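You operate a simulated robot arm through the tools that you are given. There is no shell and no other tool. Be economical: measure what you need, move in short steps, check, and stop when the job is done.

The job below is to be done with a simulated two-armed robot. You get a single attempt, and the scene is never put back.

JOB
Hold the plain mould, brush butter on its floor, then dust it with the flour in the sieve.
Fine: put the brush and the sieve back. Set down upright: brush. A coat counts when it lies all over at full strength: go over it till it gets no stronger.

The check looks at the end state, three seconds after you hand in, the way a careful person would. Anything else that was tipped, shoved, dropped, spilled or broken makes it a failure.

ROBOT AND FRAMES
Two 7-joint arms with two-finger parallel grippers on one trunk, on a base that drives. Base frame: it is fixed to the floor where the robot stands at the start and does not move with it; the origin is under the middle of the robot, x ahead of it, y to its left, z up; the surface under the hand at the start is at about z = 0.9. Readings come in m, rad, newtons and seconds.
The left shoulder is at the start at [0.06, 0.143, 0.926], the right one opposite. With the tool pointing down near the work surface each hand reaches from about 0.28 to 0.7 m from the robot's upright axis, wherever it stands, measured 20 degrees to its own side. Places, roughly: brush (6x6x8 cm) [0.5, 0.1, 0.9]; butter dish (9x7x4 cm) [0.6, 0.1, 0.9]; plain mould (13x13x4 cm) [0.5, -0.1, 0.9]. Payload 1.57 kg a hand.
The tool frame of a hand sits at the grasp point between the pads (the TCP): z along the fingers, y along the line on which they close. The tips reach 0.03 m beyond it. The gripper opens to 0.11 m. The fingers are 0.024 m wide and 0.012 m thick; the gripper's body (0.048 by 0.112 m) begins 0.078 m behind the TCP.
Orientation is that of the tool frame in the base frame, as a unit quaternion [x, y, z, w]. With the fingers straight down and closing along the base's y, the tool's x points along the base's -x, its y along +y and its z along -z.

CONTROLS
- The arms move only by the tool step_arm. It takes "left_commands", "right_commands" or both (then of equal length, played together; a hand with none holds still); each is a list that holds one entry, the list of rows, each a list of 7 numbers: the gripper command, from -1 (fully open) to 1 (shut), values between in proportion, then the shift along the tool's x, y, z in units of 150 mm (1.0 is 150 mm), then the turn, a rotation vector about the tool's x, y, z in units of 45 degrees (1.0 is 45 degrees). In form: [[[jaw, dx, dy, dz, ax, ay, az], ...]]. A call has 1 to 8 rows; each row is the pose to reach, as a shift and turn from the pose commanded when the call began, along the tool's axes at that moment. A call with a number of a shift or a turn outside -1 to 1 is refused whole. Rows are played at 5 a second. More than 0.05 m and 0.15 rad between two rows, or a gripper value outside its range, and nothing of the call is played. Where a pose cannot be reached the arm comes as near as it can. A force on the tool above 40 N (or 10 N above the force at the start of the call, whichever is more), or a blocked arm, ends the call early, and 0.2 s more pass. The fingers move at their own pace (about 0.045 m/s each) and stop on an object; they squeeze with about 32 N. The grip force told is the motor's: it shows also when the fingers shut on nothing. Time passes only in rows, and 0.2 s behind the last, so rows that repeat a pose let the fingers close. The reply holds the time, the measured pose of the TCP, the force on the tool along the base axes, the opening and the grip force, in the units named above and with some noise, with the torque about the TCP (base axes, N m) and any sound that the robot's microphone picked up, and new pictures: "views" is both (left out), scene, wrist or none (wrist: the cameras of the hands that moved).
- Cameras (640 x 400 px; columns grow to the right, rows downward): "scene" is now at [0.031, -0.0135, 1.5283]; the picture's right is [-0.24, -0.97, 0.00], its down [-0.80, 0.20, -0.57] and it looks along [0.56, -0.14, -0.82] (base axes); focal length 280 px, centre (320, 200). "left" rides on the left gripper at [0.07, -0.016, -0.141] in its tool frame; the picture's right is [0.23, 0.97, 0.00], its down [-0.85, 0.20, -0.48] and it looks along [-0.47, 0.11, 0.88] (tool axes); focal length 222 px, centre (320, 200). "right" rides on the right gripper at [0.07, 0.016, -0.141] in its tool frame; the picture's right is [-0.23, 0.97, 0.00], its down [-0.86, -0.20, -0.48] and it looks along [-0.47, -0.11, 0.88] (tool axes); focal length 222 px, centre (320, 200). There is no depth. A picture from a camera that has moved, and an enlarged one, comes with that camera's place and axes in the base frame and with its lens. The place of the scene camera against the robot may be out by one fixed shift of up to 0.018 m in any direction.
- move_column(by): slides the trunk up (or, below 0, down) by that many m; the arms and the scene camera ride with it, the base frame stays. It gives what a move gives, with no picture.
- steer(legs): drives the robot by 1 to 6 legs, each [ahead, left, turn to the left] in m, m and rad, along the robot's own axes; the way and the turn of a leg run together, so that a leg with both is an arc; at most 1.5 m and 3.142 rad a leg. The arms and the cameras ride along, it lands a little off, and it stops where it bumps. It gives what a move gives, and a new picture of the scene camera.
- turn_head(pan, tilt): turns the head with the scene camera to pan (to the left, within 1.501 rad either way) and tilt (down, from -0.506 to 1.204), counted from straight ahead of the robot. It gives what a move gives, and a new picture of the scene camera.
- close_up(camera, box): a new picture of the part [left, top, right, bottom] of that camera's present view, enlarged. The clock stands still meanwhile.
- hand_in(): hands the job in; it is judged then, once.

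Work in short steps. Places have to be worked out from the pictures, the camera data and where the tool is seen: move nearer, look again, correct. Check each grasp and each placing, and mend what went wrong. You have 120 turns and 260 pictures in all, those below and enlarged ones among them. Open the grippers and draw the arms clear of the work before you hand the job in, unless the task says otherwise; then end with one line.

The tools are called after "Request:" as name(argument=value, ...) on one line, values as JSON. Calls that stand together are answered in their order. step_arm: Moves the arms, as the interface text tells. Its arguments: {"type":"object","properties":{"left_commands":{"type":"array"},"right_commands":{"type":"array"},"views":{"type":"string","enum":["both","scene","wrist","none"]}},"required":[]} The other tools are called the same way: move_column (by) slides the trunk up or down; steer (legs) drives the base; turn_head (pan, tilt) turns the head that bears the scene camera; close_up (camera, box) takes an enlarged picture of a part of a camera's view; hand_in () hands the job in.

At the start:

```text
time_s: 0.0
left_tool_pos: [0.5257, 0.0825, 1.001]
left_tcp_rot: [0.0, 1.0, -0.001, 0.0]
left_contact_force: [0.1, 0.1, 0.4]
left_moment: [0.0, -0.02, -0.07]
left_grip_width: 0.1102
left_grip_force: 0.0
right_tool_pos: [0.4935, -0.2824, 0.9993]
right_tcp_rot: [0.001, 1.0, -0.001, 0.0]
right_contact_force: [-0.3, -0.5, 0.3]
right_moment: [0.02, -0.02, 0.01]
right_grip_width: 0.11
right_grip_force: 0.1
trunk travel left (down, up): [-0.525, 0.065]
robot x, y, heading: [0.0049, 0.0024, 0.003]
head pan, tilt: [-0.241, 0.96]
```

scene: 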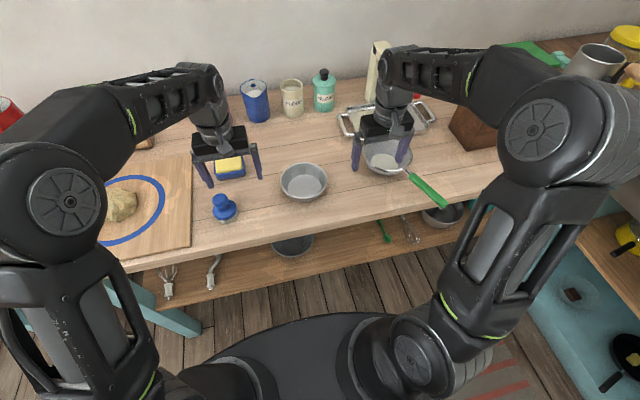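
right: 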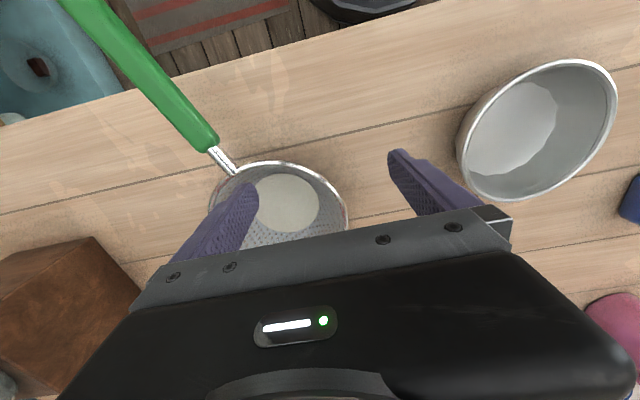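
left: 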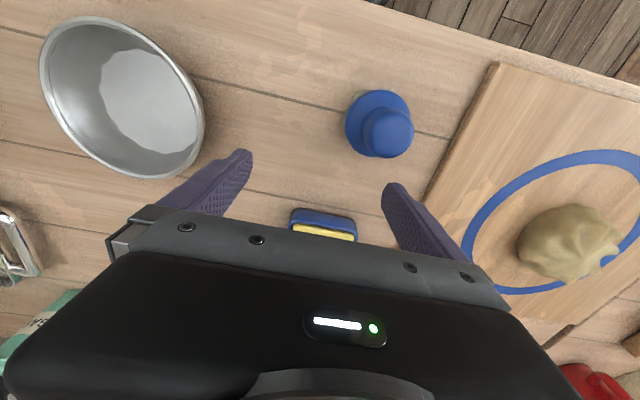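

I'll take close-ups of the brush, mould, sieve and butter first.

Request:
close_up(camera="scene", box=[190, 130, 350, 230])

Request:
close_up(camera="scene", box=[330, 90, 490, 220])

Request:
close_up(camera="right", box=[60, 0, 400, 260])

Request:
close_up(camera="left", box=[260, 60, 460, 260])

```text
4.00 times, centred on (270, 180) of scene
camera zoom: at [0.031, -0.0135, 1.5283], right [-0.24, -0.97, 0.0], down [-0.8, 0.2, -0.57], along [0.56, -0.14, -0.82], focal length 1119 px, centre (520, 280)
```

zoom: 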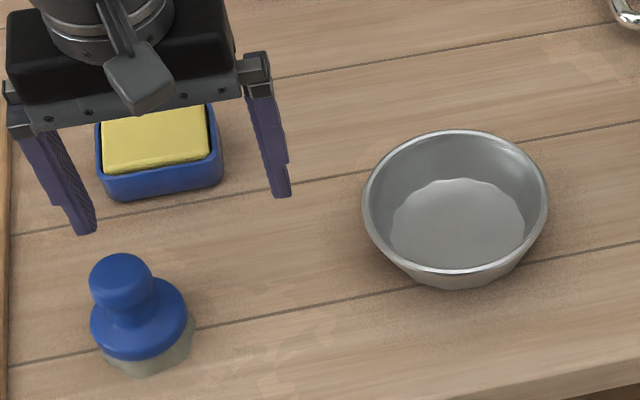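

```text
3.08 times, centred on (410, 155) of scene
camera zoom: at [0.031, -0.0135, 1.5283], right [-0.24, -0.97, 0.0], down [-0.8, 0.2, -0.57], along [0.56, -0.14, -0.82], focal length 861 px, centre (43, 338)
```

zoom: 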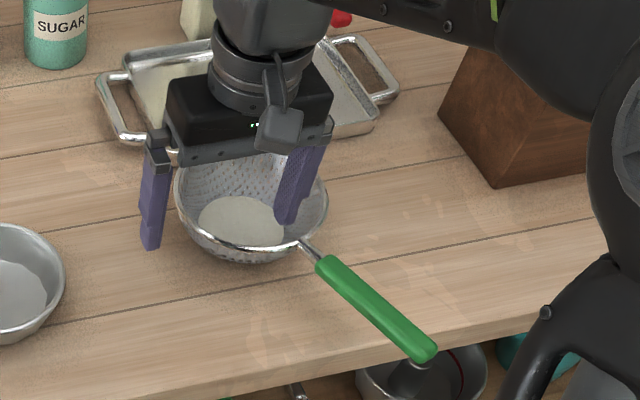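

```text
1.54 times, centred on (230, 130) of right
camera zoom: at [0.4251, -0.2666, 1.1412], right [0.23, 0.97, 0.0], down [0.86, -0.2, 0.48], along [0.47, -0.11, -0.88], focal length 342 px, centre (458, 308)
```

zoom: 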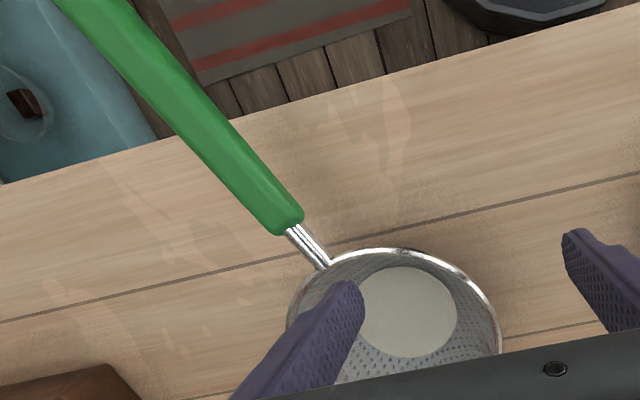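

```text
2.00 times, centred on (360, 160) of left
camera zoom: at [0.4559, 0.0667, 1.1415], right [-0.23, 0.97, 0.0], down [0.85, 0.2, 0.48], along [0.47, 0.11, -0.88], focal length 444 px, centre (240, 280)
```

zoom: 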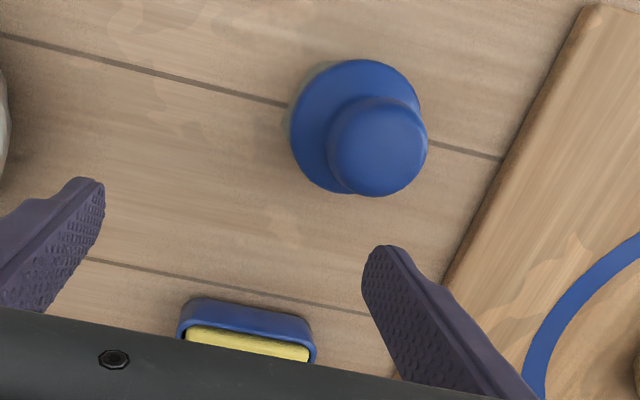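

The brush stands at about (0.479, 0.122) and the mould at (0.507, -0.088) with its rim near z 0.94. I move the left hand above the brush, and the right hand to a tilted approach at the mould's -y wall.

Request:
step_arm(left_commands=[[[-1, 0, 0, -0.26, 0, 0, 0], [-1, 0.15, 0.13, -0.26, 0, 0, 0], [-1, 0.315, 0.263, -0.26, 0, 0, 0], [-1, 0.315, 0.263, -0.26, 0, 0, 0], [-1, 0.315, 0.263, -0.26, 0, 0, 0], [-1, 0.315, 0.263, -0.26, 0, 0, 0]]], right_commands=[[[-0.2, 0, 0, -0.2, 0, 0, 0], [-0.2, -0.03, 0.16, -0.2, -0.133, 0, 0], [-0.2, -0.06, 0.32, -0.2, -0.266, 0, 0], [-0.2, -0.09, 0.48, -0.15, -0.4, 0, 0], [-0.2, -0.09, 0.646, -0.091, -0.533, 0, 0], [-0.2, -0.09, 0.646, -0.091, -0.533, 0, 0]]])

```text
time_s: 1.4
left_tool_pos: [0.4804, 0.1249, 1.039]
left_tcp_rot: [0.0, 1.0, 0.0, 0.0]
left_contact_force: [-0.1, -0.7, -0.2]
left_moment: [0.04, -0.02, -0.03]
left_grip_width: 0.1101
left_grip_force: 0.2
right_tool_pos: [0.5053, -0.1863, 1.0138]
right_tcp_rot: [0.0, 0.978, 0.209, -0.001]
right_contact_force: [0.4, 0.3, 0.3]
right_moment: [0.01, 0.01, 0.01]
right_grip_width: 0.0662
right_grip_force: 0.1
trunk travel left (down, up): [-0.525, 0.065]
robot x, y, heading: [0.0009, -0.0006, -0.004]
head pan, tilt: [-0.241, 0.96]
camera scene: at [0.0311, -0.0137, 1.5283], right [-0.24, -0.97, 0.0], down [-0.8, 0.2, -0.57], along [0.56, -0.14, -0.82], focal length 280 px, centre (320, 200)
camera right: at [0.4378, -0.2291, 1.1483], right [0.23, 0.89, 0.4], down [0.86, -0.38, 0.36], along [0.47, 0.26, -0.85], focal length 222 px, centre (320, 200)
camera left: at [0.4117, 0.1073, 1.1812], right [-0.23, 0.97, 0.0], down [0.85, 0.2, 0.48], along [0.47, 0.11, -0.88], focal length 222 px, centre (320, 200)
```

scene: 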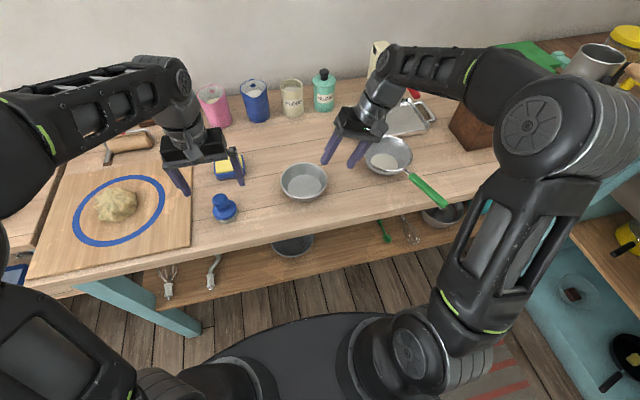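
right: 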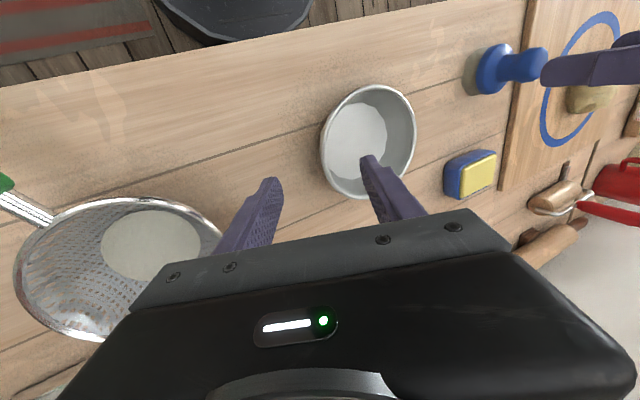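
left: 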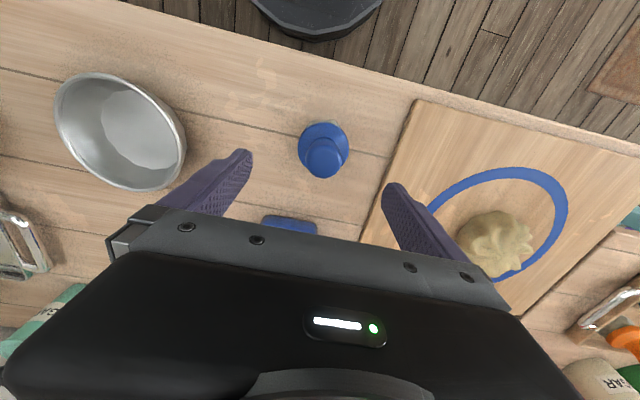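

The brush and mould readings agree. I lower the left hand onto the knob and the right hand onto the wall, with the right opening reduced so the outer fingertip clears the table.

Request:
step_arm(left_commands=[[[-0.6, 0, 0, 0.15, 0, 0, 0], [-0.4, 0, 0, 0.3, 0, 0, 0], [-0.3, 0, 0, 0.4, 0, 0, 0], [-0.3, 0, 0, 0.45, 0, 0, 0], [-0.3, 0, 0, 0.45, 0, 0, 0]]], right_commands=[[[0.2, 0, 0, 0.1, 0, 0, 0], [0.2, 0, 0, 0.2, 0, 0, 0], [0.2, 0, 0, 0.3, 0, 0, 0], [0.2, 0, 0, 0.38, 0, 0, 0], [0.2, 0, 0, 0.433, 0, 0, 0]]])

```text
time_s: 2.6
left_tool_pos: [0.4779, 0.1217, 0.9716]
left_tcp_rot: [0.0, 1.0, 0.0, 0.0]
left_contact_force: [0.0, 0.3, 0.7]
left_moment: [-0.02, 0.0, 0.0]
left_grip_width: 0.0714
left_grip_force: 0.1
right_tool_pos: [0.5074, -0.1601, 0.955]
right_tcp_rot: [0.0, 0.978, 0.208, 0.0]
right_contact_force: [0.4, -0.7, 0.2]
right_moment: [0.0, 0.0, -0.04]
right_grip_width: 0.044
right_grip_force: 0.1
trunk travel left (down, up): [-0.525, 0.065]
robot x, y, heading: [0.0015, -0.0016, 0.001]
head pan, tilt: [-0.241, 0.96]
camera scene: at [0.0311, -0.0135, 1.5283], right [-0.24, -0.97, 0.0], down [-0.8, 0.2, -0.57], along [0.56, -0.14, -0.82], focal length 280 px, centre (320, 200)
camera right: at [0.4389, -0.202, 1.0899], right [0.23, 0.89, 0.4], down [0.86, -0.38, 0.36], along [0.47, 0.26, -0.85], focal length 222 px, centre (320, 200)
camera left: at [0.4094, 0.1057, 1.1128], right [-0.23, 0.97, 0.0], down [0.85, 0.2, 0.48], along [0.47, 0.11, -0.88], focal length 222 px, centre (320, 200)
```

scene: 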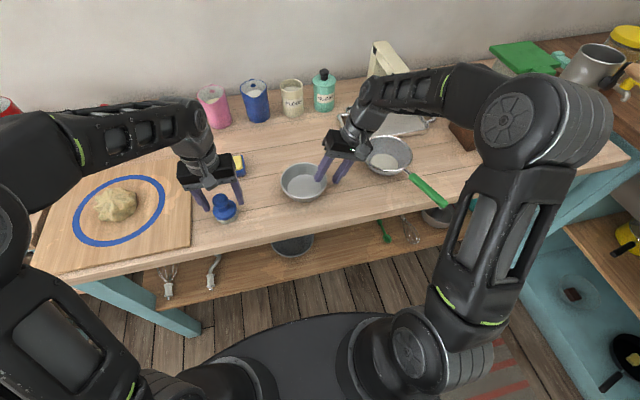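
right: 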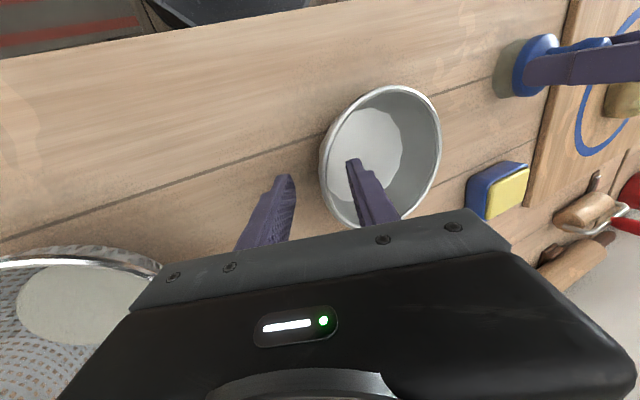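
left: 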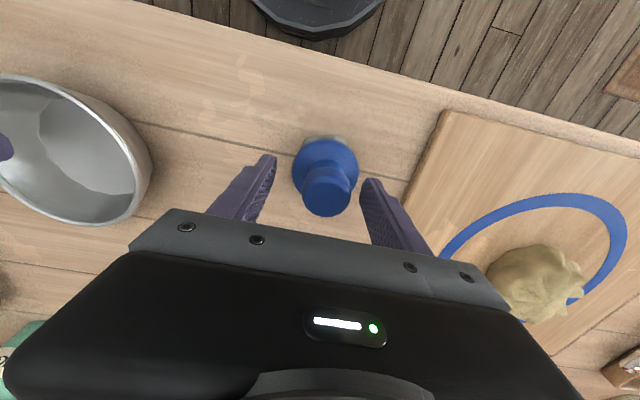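

Both are bracketed. I close both grippers.

Request:
step_arm(left_commands=[[[0, 0, 0.02, 0, 0, 0, 0], [1, 0, 0.02, 0, 0, 0, 0], [1, 0, 0.02, 0, 0, 0, 0], [1, 0, 0.02, 0, 0, 0, 0]]], right_commands=[[[0.5, 0, 0, 0, 0, 0, 0], [1, 0, 0, 0, 0, 0, 0], [1, 0, 0, 0, 0, 0, 0], [1, 0, 0, 0, 0, 0, 0]]])

Request:
close_up(camera="scene", box=[170, 120, 410, 260])

```text
time_s: 3.6
left_tool_pos: [0.4765, 0.1251, 0.9714]
left_tcp_rot: [0.0, 1.0, 0.0, 0.001]
left_contact_force: [1.1, 0.2, 2.3]
left_moment: [0.09, 0.03, -0.02]
left_grip_width: 0.033
left_grip_force: 28.1
right_tool_pos: [0.5067, -0.1594, 0.9536]
right_tcp_rot: [0.0, 0.978, 0.208, -0.001]
right_contact_force: [-0.4, 0.8, -0.8]
right_moment: [-0.1, 0.0, -0.02]
right_grip_width: 0.0111
right_grip_force: 28.7
trunk travel left (down, up): [-0.525, 0.065]
robot x, y, heading: [0.0003, -0.0007, 0.0]
head pan, tilt: [-0.241, 0.96]
camera scene: at [0.0309, -0.0134, 1.5283], right [-0.24, -0.97, 0.0], down [-0.8, 0.2, -0.57], along [0.56, -0.14, -0.82], focal length 280 px, centre (320, 200)
camera right: at [0.4389, -0.2021, 1.0899], right [0.23, 0.89, 0.4], down [0.86, -0.38, 0.36], along [0.47, 0.26, -0.85], focal length 222 px, centre (320, 200)
camera left: at [0.4082, 0.109, 1.1132], right [-0.23, 0.97, 0.0], down [0.85, 0.2, 0.48], along [0.47, 0.11, -0.88], focal length 222 px, centre (320, 200)
```

scene: 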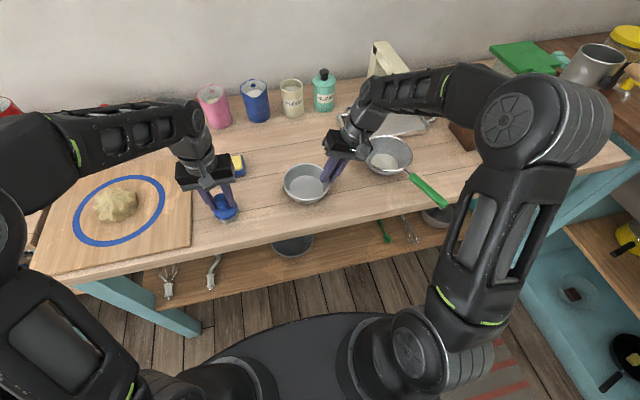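
right: 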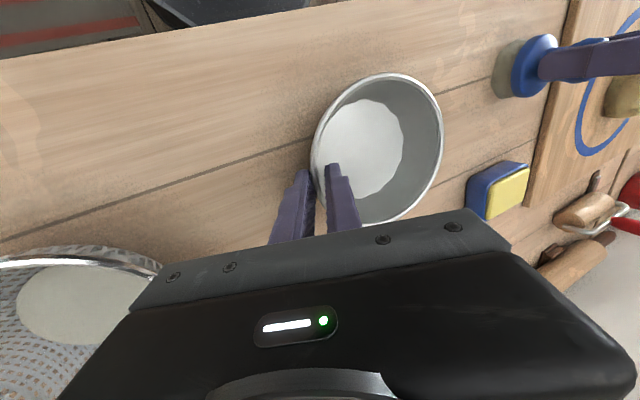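
left: 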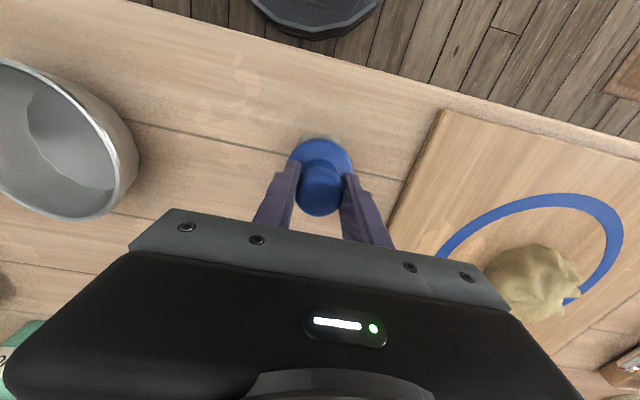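

```text
2.67 times, centred on (290, 190) of scene
camera zoom: at [0.0309, -0.0134, 1.5283], right [-0.24, -0.97, 0.0], down [-0.8, 0.2, -0.57], along [0.56, -0.14, -0.82], focal length 746 px, centre (400, 227)
```

zoom: 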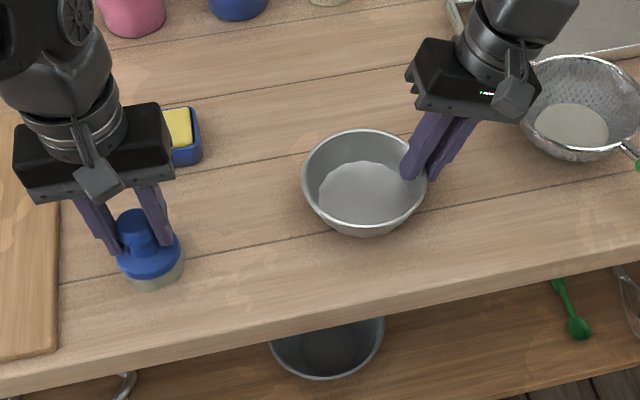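

Both grips hold (brush 33 mm, mould wall 11 mm). I lift the brush and carry it over the butter.

Request:
step_arm(left_commands=[[[1, 0, 0, -0.15, 0, 0, 0], [1, 0, 0, -0.35, 0, 0, 0], [1, 0, 0, -0.52, 0, 0, 0], [1, -0.25, -0.04, -0.52, 0, 0, 0], [1, -0.5, -0.08, -0.52, 0, 0, 0], [1, -0.75, -0.12, -0.52, 0, 0, 0], [1, -0.897, -0.167, -0.52, 0, 0, 0], [1, -0.897, -0.167, -0.52, 0, 0, 0]]])

Request:
close_up(camera="scene", box=[170, 90, 330, 220])

Request:
close_up(camera="right", box=[420, 20, 640, 240])

```text
time_s: 5.4
left_tool_pos: [0.5914, 0.1082, 1.0515]
left_tcp_rot: [-0.001, 1.0, 0.001, 0.001]
left_contact_force: [0.2, -0.6, -0.4]
left_moment: [0.01, 0.01, 0.0]
left_grip_width: 0.0
left_grip_force: 21.8
left hand out of reach, approached as far as the arm can: row 7, 8
right_tool_pos: [0.5064, -0.1603, 0.9541]
right_tcp_rot: [0.0, 0.978, 0.208, 0.001]
right_contact_force: [-0.1, -0.3, -2.2]
right_moment: [-0.03, 0.0, -0.01]
right_grip_width: 0.0108
right_grip_force: 28.2
trunk travel left (down, up): [-0.525, 0.065]
robot x, y, heading: [0.0015, -0.0003, -0.005]
head pan, tilt: [-0.241, 0.96]
camera scene: at [0.0313, -0.0144, 1.5283], right [-0.24, -0.97, 0.0], down [-0.8, 0.2, -0.57], along [0.56, -0.14, -0.82], focal length 280 px, centre (320, 200)
camera left: at [0.5227, 0.0915, 1.1932], right [-0.23, 0.97, 0.0], down [0.85, 0.2, 0.48], along [0.47, 0.11, -0.88], focal length 222 px, centre (320, 200)
```

scene: 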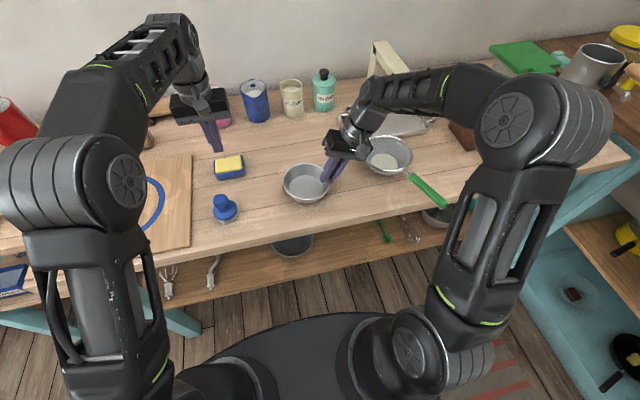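
left: 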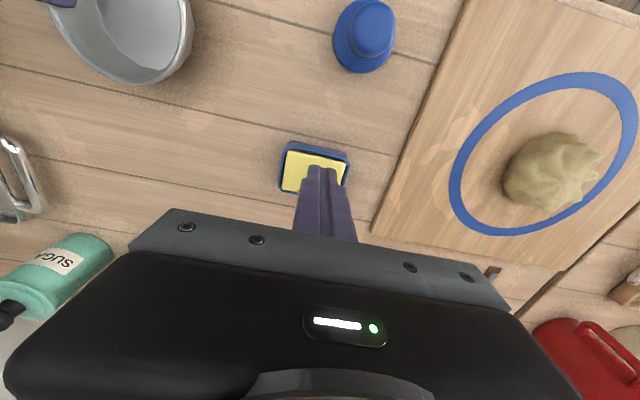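

```text
3.08 times, centred on (250, 155) of scene
camera zoom: at [0.0313, -0.0144, 1.5283], right [-0.24, -0.97, 0.0], down [-0.8, 0.2, -0.57], along [0.56, -0.14, -0.82], focal length 861 px, centre (535, 338)
```

zoom: 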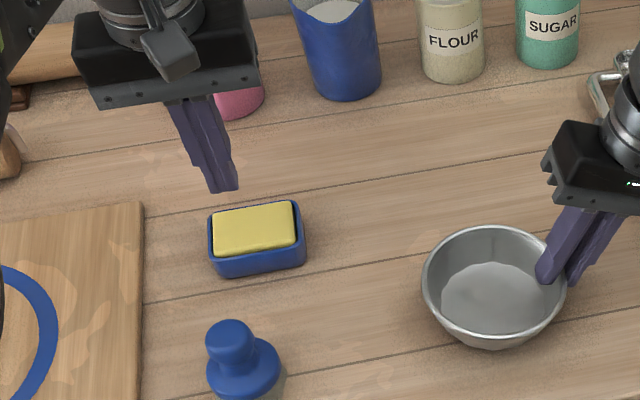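

```text
1.82 times, centred on (530, 130) of right
camera zoom: at [0.4391, -0.2029, 1.0897], right [0.23, 0.89, 0.4], down [0.86, -0.38, 0.36], along [0.47, 0.26, -0.85], focal length 404 px, centre (-62, 327)
```

zoom: 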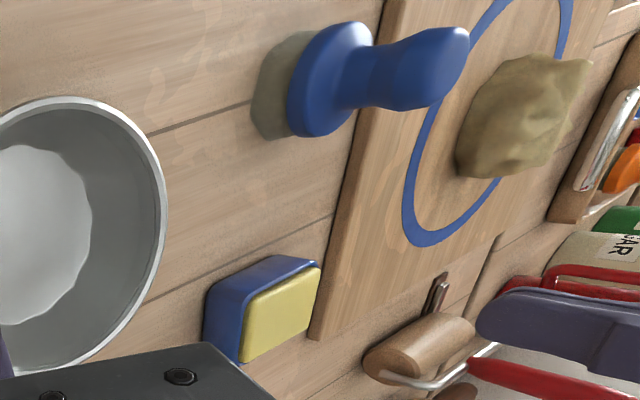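

The brush slipped out of the fingers, but it still stands upright in its place. Before I regrasp it lower, I test whether this arm reaches the butter at about (0.62, 0.106) at dipping height.

Request:
step_arm(left_commands=[[[1, 0, 0, 0.15, 0, 0, 0], [1, -0.05, 0, 0.25, 0, 0, 0], [1, -0.1, 0, 0.33, 0, 0, 0], [1, -0.1, 0, 0.33, 0, 0, 0]]], views="wrist")

```text
time_s: 6.4
left_tool_pos: [0.6063, 0.1079, 1.0031]
left_tcp_rot: [0.0, 1.0, 0.0, 0.001]
left_contact_force: [0.2, 0.1, 0.3]
left_moment: [-0.04, 0.02, 0.0]
left_grip_width: 0.0002
left_grip_force: 21.1
right_tool_pos: [0.5067, -0.1583, 0.9547]
right_tcp_rot: [0.0, 0.978, 0.208, 0.0]
right_contact_force: [-0.2, -0.5, -1.7]
right_moment: [-0.07, 0.01, -0.01]
right_grip_width: 0.0106
right_grip_force: 28.4
trunk travel left (down, up): [-0.525, 0.065]
robot x, y, heading: [-0.0003, 0.0011, 0.003]
head pan, tilt: [-0.241, 0.96]
camera left: at [0.5369, 0.0924, 1.1448], right [-0.23, 0.97, 0.0], down [0.85, 0.2, 0.48], along [0.47, 0.11, -0.88], focal length 222 px, centre (320, 200)
```

left: 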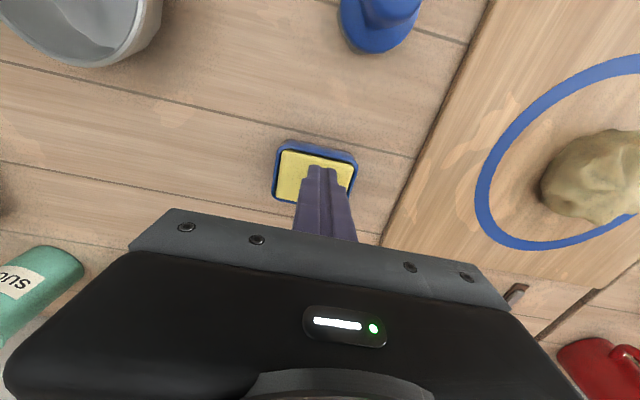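

The reach is fine down low, and the butter's centre is at about (0.622, 0.107). I go back over the brush, open.

Request:
step_arm(left_commands=[[[1, 0.1, 0, -0.2, 0, 0, 0], [0.5, 0.35, 0.04, -0.3, 0, 0, 0], [-0.2, 0.6, 0.08, -0.3, 0, 0, 0], [-0.3, 0.8, 0.113, -0.3, 0, 0, 0], [-0.3, 0.867, 0.113, -0.3, 0, 0, 0], [-0.3, 0.867, 0.113, -0.3, 0, 0, 0]]], views="wrist")

Request:
close_up(camera="right", box=[480, 0, 640, 120])

```text
time_s: 7.8
left_tool_pos: [0.4766, 0.1267, 1.0481]
left_tcp_rot: [0.0, 1.0, 0.0, -0.001]
left_contact_force: [1.0, -0.2, -0.5]
left_moment: [0.0, 0.01, 0.01]
left_grip_width: 0.0714
left_grip_force: 0.0
right_tool_pos: [0.5067, -0.1607, 0.9543]
right_tcp_rot: [0.0, 0.978, 0.208, 0.0]
right_contact_force: [-0.6, -1.4, -1.3]
right_moment: [-0.09, -0.05, 0.01]
right_grip_width: 0.0106
right_grip_force: 28.2
trunk travel left (down, up): [-0.525, 0.065]
robot x, y, heading: [0.0003, -0.0023, 0.004]
head pan, tilt: [-0.241, 0.96]
camera left: at [0.4069, 0.1101, 1.1893], right [-0.23, 0.97, 0.0], down [0.85, 0.2, 0.48], along [0.47, 0.11, -0.88], focal length 222 px, centre (320, 200)
```

left: 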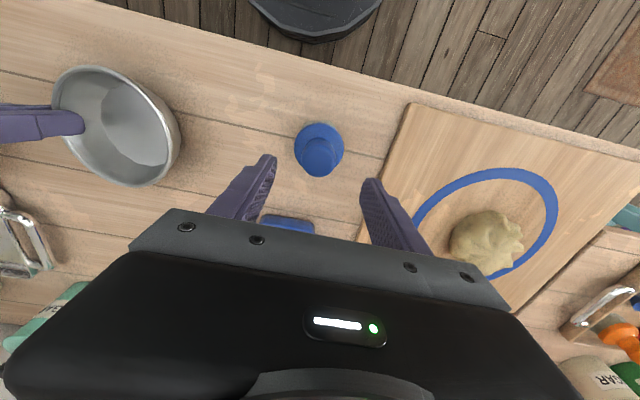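

```text
3.33 times, centred on (560, 60) of right
camera zoom: at [0.4391, -0.2021, 1.0899], right [0.23, 0.89, 0.4], down [0.86, -0.38, 0.36], along [0.47, 0.26, -0.85], focal length 740 px, centre (-480, 667)
```

zoom: 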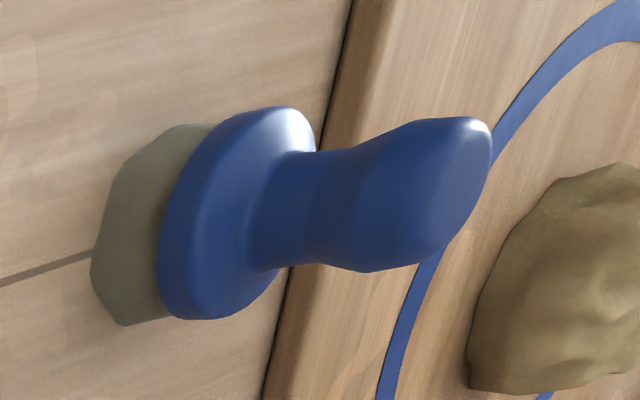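

The knob is widest near z 0.97 and the collar's top is near 0.937. I regrasp about 6 mm lower and lift slowly to test the grip.

Request:
step_arm(left_commands=[[[-0.3, 0, 0, 0.25, 0, 0, 0], [-0.3, 0, 0, 0.45, 0, 0, 0], [-0.3, 0, 0, 0.547, 0, 0, 0], [1, 0, 0, 0.547, 0, 0, 0], [1, 0, 0, 0.547, 0, 0, 0], [1, 0, 0, 0.547, 0, 0, 0], [1, 0, 0, 0.547, 0, 0, 0]]], views="wrist")

Request:
close_up(camera="right", box=[480, 0, 640, 120])

```text
time_s: 9.4
left_tool_pos: [0.4753, 0.1242, 0.9637]
left_tcp_rot: [0.001, 1.0, 0.0, 0.001]
left_contact_force: [-1.0, 0.0, 0.9]
left_moment: [-0.05, -0.01, -0.05]
left_grip_width: 0.0329
left_grip_force: 28.4
right_tool_pos: [0.5069, -0.1594, 0.954]
right_tcp_rot: [0.0, 0.978, 0.209, 0.0]
right_contact_force: [-0.1, -0.9, -1.8]
right_moment: [-0.08, 0.01, -0.02]
right_grip_width: 0.0106
right_grip_force: 28.5
trunk travel left (down, up): [-0.525, 0.065]
robot x, y, heading: [-0.0011, -0.0013, 0.001]
head pan, tilt: [-0.241, 0.96]
camera left: at [0.406, 0.108, 1.1054], right [-0.23, 0.97, 0.0], down [0.85, 0.2, 0.48], along [0.47, 0.11, -0.88], focal length 222 px, centre (320, 200)
```

left: 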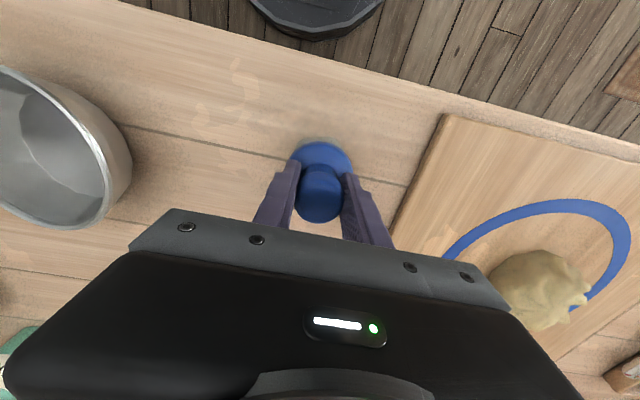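

```text
3.33 times, centred on (560, 60) of right
camera zoom: at [0.4391, -0.2021, 1.0899], right [0.23, 0.89, 0.4], down [0.86, -0.38, 0.36], along [0.47, 0.26, -0.85], focal length 740 px, centre (-480, 667)
```

zoom: 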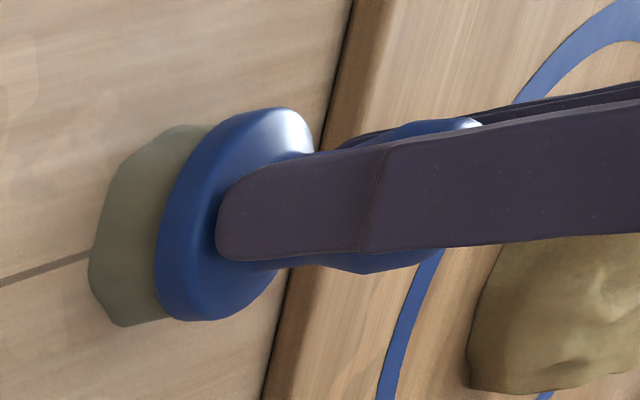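

Now the knob sits in the broad part of the pads. I lift it slowly.

Request:
step_arm(left_commands=[[[1, 0, 0, -0.02, 0, 0, 0], [1, 0, 0, -0.05, 0, 0, 0], [1, 0, 0, -0.09, 0, 0, 0], [1, 0, 0, -0.15, 0, 0, 0], [1, 0, 0, -0.22, 0, 0, 0], [1, 0, 0, -0.3, 0, 0, 0], [1, 0, 0, -0.3, 0, 0, 0]]], views="wrist")

Request:
close_up(camera="right", box=[420, 0, 640, 150])

```text
time_s: 11.0
left_tool_pos: [0.4757, 0.122, 1.0085]
left_tcp_rot: [-0.001, 1.0, 0.0, 0.0]
left_contact_force: [0.6, 1.3, -0.4]
left_moment: [-0.03, 0.04, 0.02]
left_grip_width: 0.0329
left_grip_force: 31.9
right_tool_pos: [0.5066, -0.1592, 0.9534]
right_tcp_rot: [0.0, 0.978, 0.208, 0.001]
right_contact_force: [-0.4, -0.7, -0.7]
right_moment: [-0.08, -0.02, -0.01]
right_grip_width: 0.0105
right_grip_force: 27.9
trunk travel left (down, up): [-0.525, 0.065]
robot x, y, heading: [0.0006, -0.0003, -0.002]
head pan, tilt: [-0.241, 0.96]
camera left: at [0.4068, 0.1068, 1.1505], right [-0.23, 0.97, 0.0], down [0.85, 0.2, 0.48], along [0.47, 0.11, -0.88], focal length 222 px, centre (320, 200)
```

left: 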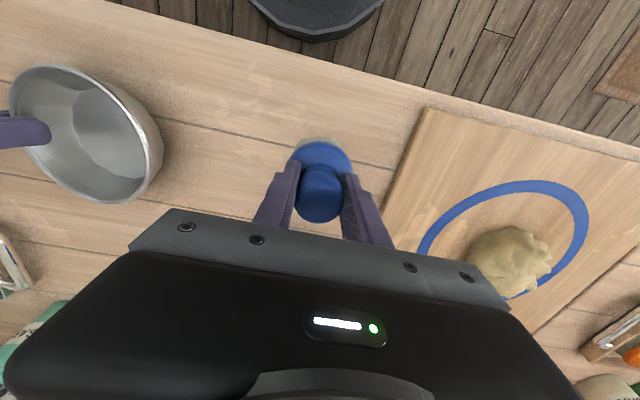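

```text
2.67 times, centred on (530, 75) of right
camera zoom: at [0.4391, -0.2021, 1.0899], right [0.23, 0.89, 0.4], down [0.86, -0.38, 0.36], along [0.47, 0.26, -0.85], focal length 592 px, centre (-240, 533)
```

zoom: 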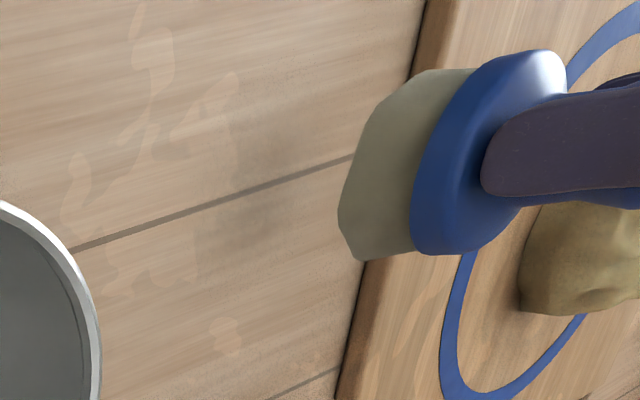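

The brush is lifted. I carry it over the butter a little above rim height.

Request:
step_arm(left_commands=[[[1, 0, 0, -0.08, 0, 0, 0], [1, -0.15, -0.02, -0.14, 0, 0, 0], [1, -0.32, -0.04, -0.14, 0, 0, 0], [1, -0.5, -0.06, -0.14, 0, 0, 0], [1, -0.67, -0.09, -0.14, 0, 0, 0], [1, -0.8, -0.113, -0.14, 0, 0, 0], [1, -0.9, -0.113, -0.1, 0, 0, 0], [1, -0.933, -0.113, -0.07, 0, 0, 0]]])

Request:
close_up(camera="scene", box=[160, 90, 320, 220])

Request:
close_up(camera="right", box=[420, 80, 640, 240])

```text
time_s: 12.8
left_tool_pos: [0.6158, 0.1065, 1.0208]
left_tcp_rot: [0.0, 1.0, 0.0, 0.001]
left_contact_force: [0.2, 0.6, -0.5]
left_moment: [0.0, -0.01, 0.0]
left_grip_width: 0.0328
left_grip_force: 32.3
right_tool_pos: [0.5086, -0.1591, 0.9542]
right_tcp_rot: [0.0, 0.978, 0.207, 0.001]
right_contact_force: [-0.4, -0.2, -1.4]
right_moment: [-0.05, 0.0, -0.01]
right_grip_width: 0.0103
right_grip_force: 28.3
trunk travel left (down, up): [-0.525, 0.065]
robot x, y, heading: [0.0003, -0.0017, 0.002]
head pan, tilt: [-0.241, 0.96]
camera scene: at [0.0312, -0.0136, 1.5283], right [-0.24, -0.97, 0.0], down [-0.8, 0.2, -0.57], along [0.56, -0.14, -0.82], focal length 280 px, centre (320, 200)
camera left: at [0.5469, 0.0891, 1.1615], right [-0.23, 0.97, 0.0], down [0.85, 0.2, 0.48], along [0.47, 0.11, -0.88], focal length 222 px, centre (320, 200)
```

scene: 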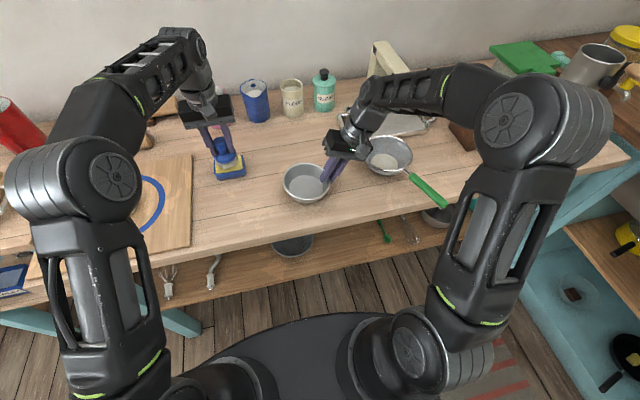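
left: 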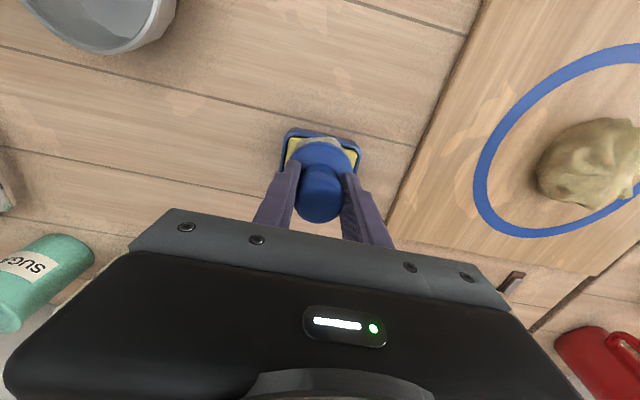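

```text
3.08 times, centred on (240, 155) of scene
camera zoom: at [0.0312, -0.0136, 1.5283], right [-0.24, -0.97, 0.0], down [-0.8, 0.2, -0.57], along [0.56, -0.14, -0.82], focal length 861 px, centre (566, 338)
```

zoom: 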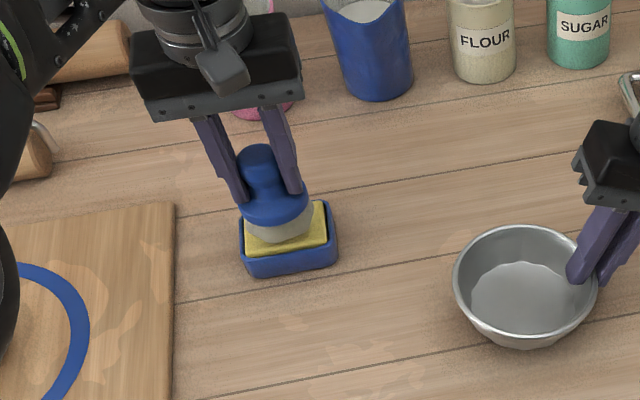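

```text
2.50 times, centred on (530, 160) of right
camera zoom: at [0.4391, -0.2021, 1.0899], right [0.23, 0.89, 0.4], down [0.86, -0.38, 0.36], along [0.47, 0.26, -0.85], focal length 555 px, centre (-205, 300)
```

zoom: 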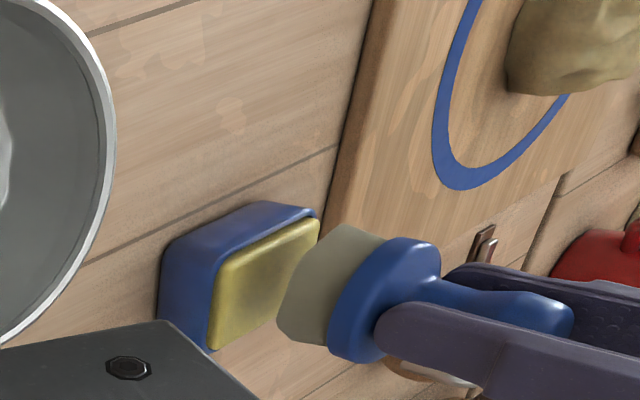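

The brush hangs above the butter. I lower it gently and watch the force.

Request:
step_arm(left_commands=[[[1, -0.03, 0, 0.03, 0, 0, 0], [1, -0.03, 0, 0.06, 0, 0, 0], [1, -0.03, 0, 0.09, 0, 0, 0], [1, -0.03, 0, 0.12, 0, 0, 0], [1, -0.03, 0, 0.12, 0, 0, 0]]], views="none")

Request:
close_up(camera="right", box=[420, 80, 640, 240])

```text
time_s: 14.0
left_tool_pos: [0.6201, 0.1068, 1.0002]
left_tcp_rot: [0.0, 1.0, 0.0, 0.0]
left_contact_force: [-0.2, 0.5, -0.6]
left_moment: [-0.04, -0.02, -0.01]
left_grip_width: 0.0331
left_grip_force: 31.5
right_tool_pos: [0.5063, -0.1586, 0.9537]
right_tcp_rot: [0.0, 0.978, 0.208, 0.0]
right_contact_force: [0.7, 0.1, -1.4]
right_moment: [-0.03, -0.01, 0.03]
right_grip_width: 0.0102
right_grip_force: 28.1
trunk travel left (down, up): [-0.525, 0.065]
robot x, y, heading: [-0.0014, 0.0015, 0.0]
head pan, tilt: [-0.241, 0.96]
```

```text
2.50 times, centred on (530, 160) of right
camera zoom: at [0.4391, -0.2021, 1.0899], right [0.23, 0.89, 0.4], down [0.86, -0.38, 0.36], along [0.47, 0.26, -0.85], focal length 555 px, centre (-205, 300)
```

zoom: 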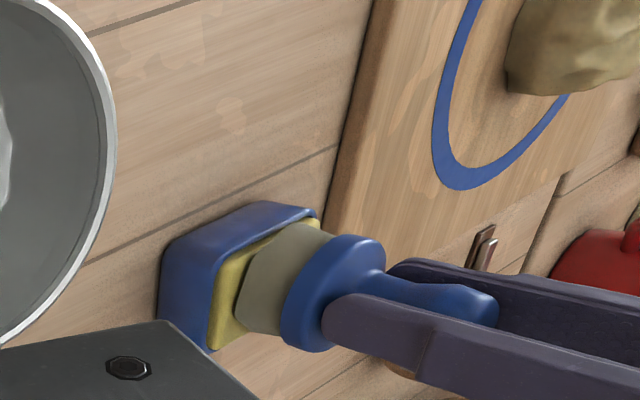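

No contact force yet. I keep lowering, 4 mm nearer in x.

Request:
step_arm(left_commands=[[[1, 0.02, 0, 0.02, 0, 0, 0], [1, 0.02, 0, 0.04, 0, 0, 0], [1, 0.02, 0, 0.06, 0, 0, 0], [1, 0.02, 0, 0.08, 0, 0, 0]]], views="none")

Request:
close_up(camera="right", box=[420, 80, 640, 240])

```text
time_s: 15.0
left_tool_pos: [0.6164, 0.1065, 0.9975]
left_tcp_rot: [-0.001, 1.0, -0.002, 0.007]
left_contact_force: [-8.4, 2.0, 17.9]
left_moment: [0.55, 0.7, 0.2]
left_grip_width: 0.0329
left_grip_force: 32.1
right_tool_pos: [0.5061, -0.1602, 0.9544]
right_tcp_rot: [0.0, 0.978, 0.208, 0.0]
right_contact_force: [0.4, 0.6, -0.7]
right_moment: [-0.06, -0.04, -0.02]
right_grip_width: 0.0104
right_grip_force: 28.3
trunk travel left (down, up): [-0.525, 0.065]
robot x, y, heading: [-0.0014, 0.0016, -0.004]
head pan, tilt: [-0.241, 0.96]
stopped in row 4 (left hand): the force on the tool passed its limit at 44 N (the readings are from after the stop); the commanded pose is now the measured one
```

```text
2.50 times, centred on (530, 160) of right
camera zoom: at [0.4374, -0.2019, 1.0904], right [0.23, 0.89, 0.4], down [0.86, -0.38, 0.36], along [0.47, 0.26, -0.85], focal length 555 px, centre (-205, 300)
```

zoom: 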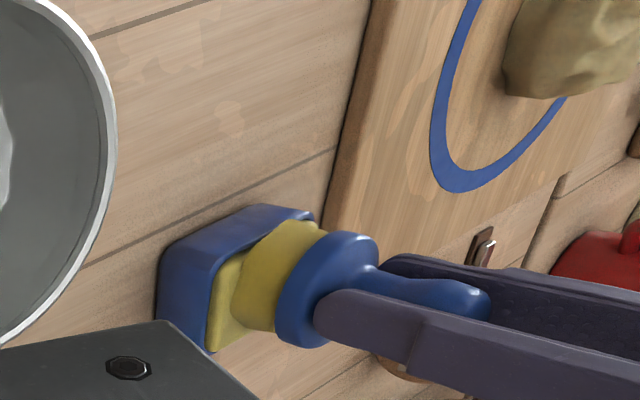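

The bristles are now yellow with butter. I lift off and head for the mould, turning the left gripper so the two gripper bodies don't meet. Meanwhile the right hand regrips the wall about 6 mm shallower so the brush can pass under its inner finger.

Request:
step_arm(left_commands=[[[1, 0, 0, -0.08, 0, 0, 0], [1, 0, 0, -0.2, 0, 0, 0], [1, 0, 0, -0.27, 0, 0, 0.16], [1, 0.08, -0.1, -0.27, 0, 0, 0.33], [1, 0.16, -0.2, -0.27, 0, 0, 0.5], [1, 0.24, -0.3, -0.27, 0, 0, 0.67], [1, 0.3, -0.4, -0.27, 0, 0, 0.84], [1, 0.373, -0.51, -0.27, 0, 0, 1.0]]], right_commands=[[[0.5, 0, 0, 0, 0, 0, 0], [0.5, 0, 0, 0, 0, 0, 0], [0.5, 0, 0, -0.02, 0, 0, 0], [0.5, 0, 0, -0.04, 0, 0, 0], [0.5, 0, 0, -0.04, 0, 0, 0], [1, 0, 0, -0.04, 0, 0, 0], [1, 0, 0, -0.04, 0, 0, 0], [1, 0, 0, -0.04, 0, 0, 0]]])

Request:
close_up(camera="scene", box=[190, 90, 390, 230])

```text
time_s: 16.8
left_tool_pos: [0.5605, 0.0331, 1.0349]
left_tcp_rot: [0.384, 0.923, 0.001, 0.006]
left_contact_force: [-0.1, -0.7, -0.4]
left_moment: [0.03, -0.02, 0.0]
left_grip_width: 0.0328
left_grip_force: 31.9
right_tool_pos: [0.5079, -0.1609, 0.9603]
right_tcp_rot: [0.0, 0.978, 0.208, 0.0]
right_contact_force: [-0.9, -1.6, 0.5]
right_moment: [0.0, -0.03, 0.02]
right_grip_width: 0.0107
right_grip_force: 28.2
trunk travel left (down, up): [-0.525, 0.065]
robot x, y, heading: [-0.0016, 0.0001, 0.002]
head pan, tilt: [-0.241, 0.96]
camera scene: at [0.0309, -0.0136, 1.5283], right [-0.24, -0.97, 0.0], down [-0.8, 0.2, -0.57], along [0.56, -0.14, -0.82], focal length 280 px, centre (320, 200)
camera right: at [0.4394, -0.2046, 1.0957], right [0.23, 0.89, 0.4], down [0.86, -0.38, 0.36], along [0.47, 0.26, -0.85], focal length 222 px, centre (320, 200)
camera left: at [0.4994, 0.0709, 1.176], right [0.53, 0.85, 0.0], down [0.74, -0.46, 0.49], along [0.42, -0.26, -0.87], focal length 222 px, centre (320, 200)
```

scene: 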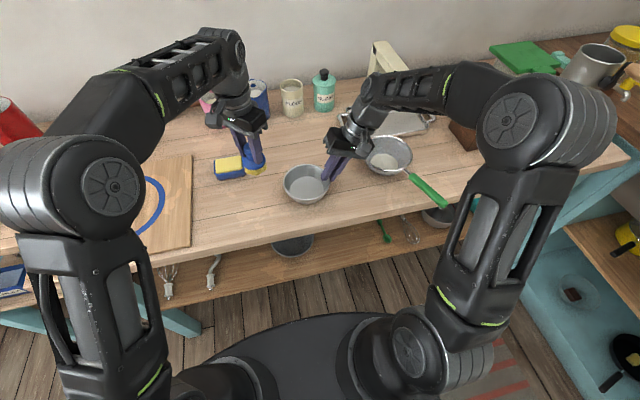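
right: 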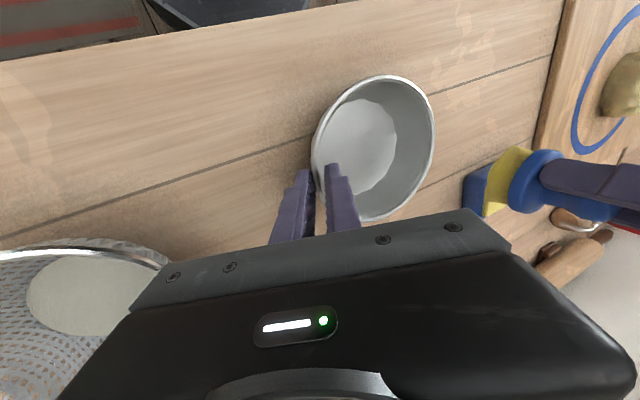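
left: 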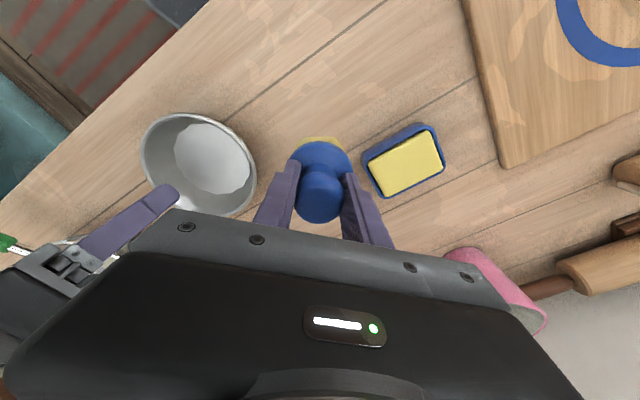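

```text
2.86 times, centred on (290, 160) of scene
camera zoom: at [0.0309, -0.0136, 1.5283], right [-0.24, -0.97, 0.0], down [-0.8, 0.2, -0.57], along [0.56, -0.14, -0.82], focal length 799 px, centre (406, 314)
```

zoom: 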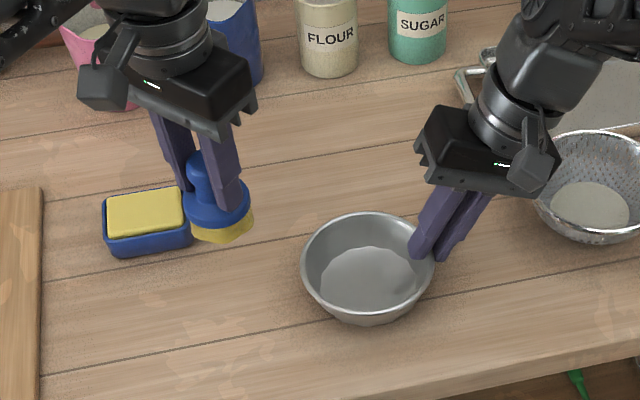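

Mould centre reads (0.502, -0.095). I finish turning and bring the brush over the mould, still above the rim.

Request:
step_arm(left_commands=[[[1, 0, 0, 0, 0, 0, 0.17], [1, -0.03, -0.1, 0, 0, 0, 0.34], [1, -0.08, -0.22, 0, 0, 0, 0.51], [1, -0.13, -0.36, 0, 0, 0, 0.68], [1, -0.18, -0.5, 0, 0, 0, 0.85], [1, -0.24, -0.66, 0, 0, 0, 1.0], [1, -0.304, -0.83, 0, 0, 0, 1.0], [1, -0.304, -0.83, 0, 0, 0, 1.0]]])

Request:
close_up(camera="scene", box=[230, 90, 410, 230])

```text
time_s: 18.6
left_tool_pos: [0.5076, -0.0882, 1.0363]
left_tcp_rot: [0.707, 0.707, 0.003, 0.005]
left_contact_force: [-0.1, 1.3, -0.2]
left_moment: [0.0, 0.0, 0.0]
left_grip_width: 0.0326
left_grip_force: 31.6
right_tool_pos: [0.5082, -0.1625, 0.9599]
right_tcp_rot: [0.0, 0.978, 0.207, 0.001]
right_contact_force: [0.2, 1.2, -0.5]
right_moment: [0.02, -0.03, 0.0]
right_grip_width: 0.0104
right_grip_force: 28.4
trunk travel left (down, up): [-0.525, 0.065]
robot x, y, heading: [0.0009, -0.0031, 0.001]
head pan, tilt: [-0.241, 0.96]
camera scene: at [0.0312, -0.0133, 1.5283], right [-0.24, -0.97, 0.0], down [-0.8, 0.19, -0.57], along [0.56, -0.14, -0.82], focal length 280 px, centre (320, 200)
camera left: at [0.49, -0.0184, 1.1774], right [0.97, 0.23, 0.01], down [0.19, -0.85, 0.48], along [0.12, -0.47, -0.88], focal length 222 px, centre (320, 200)
```

scene: 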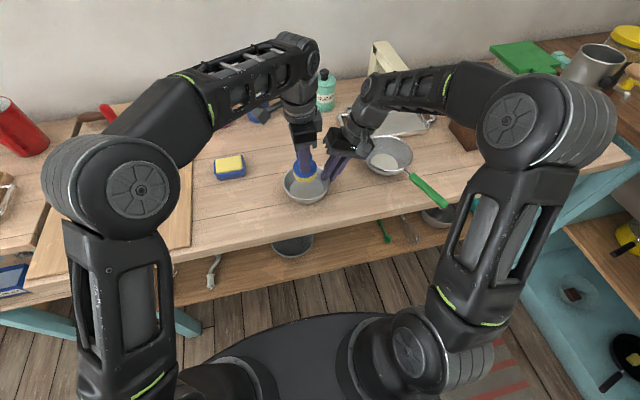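
left: 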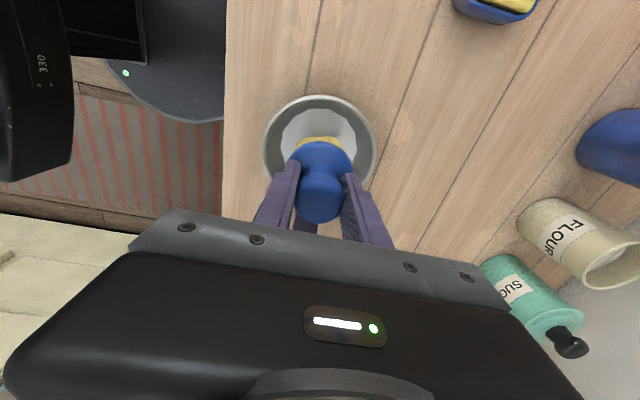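

```text
2.86 times, centred on (320, 160) of scene
camera zoom: at [0.0312, -0.0133, 1.5283], right [-0.24, -0.97, 0.0], down [-0.8, 0.19, -0.57], along [0.56, -0.14, -0.82], focal length 799 px, centre (320, 314)
```

zoom: 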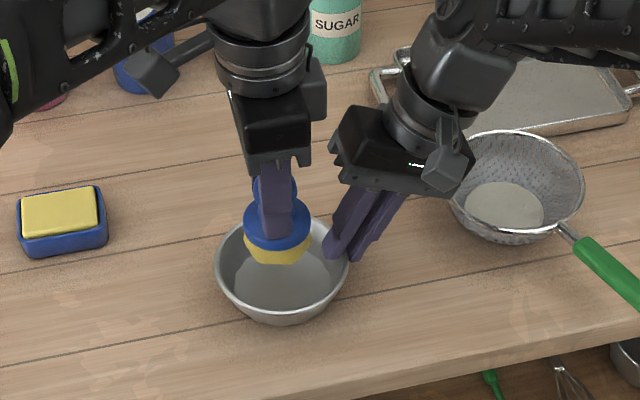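

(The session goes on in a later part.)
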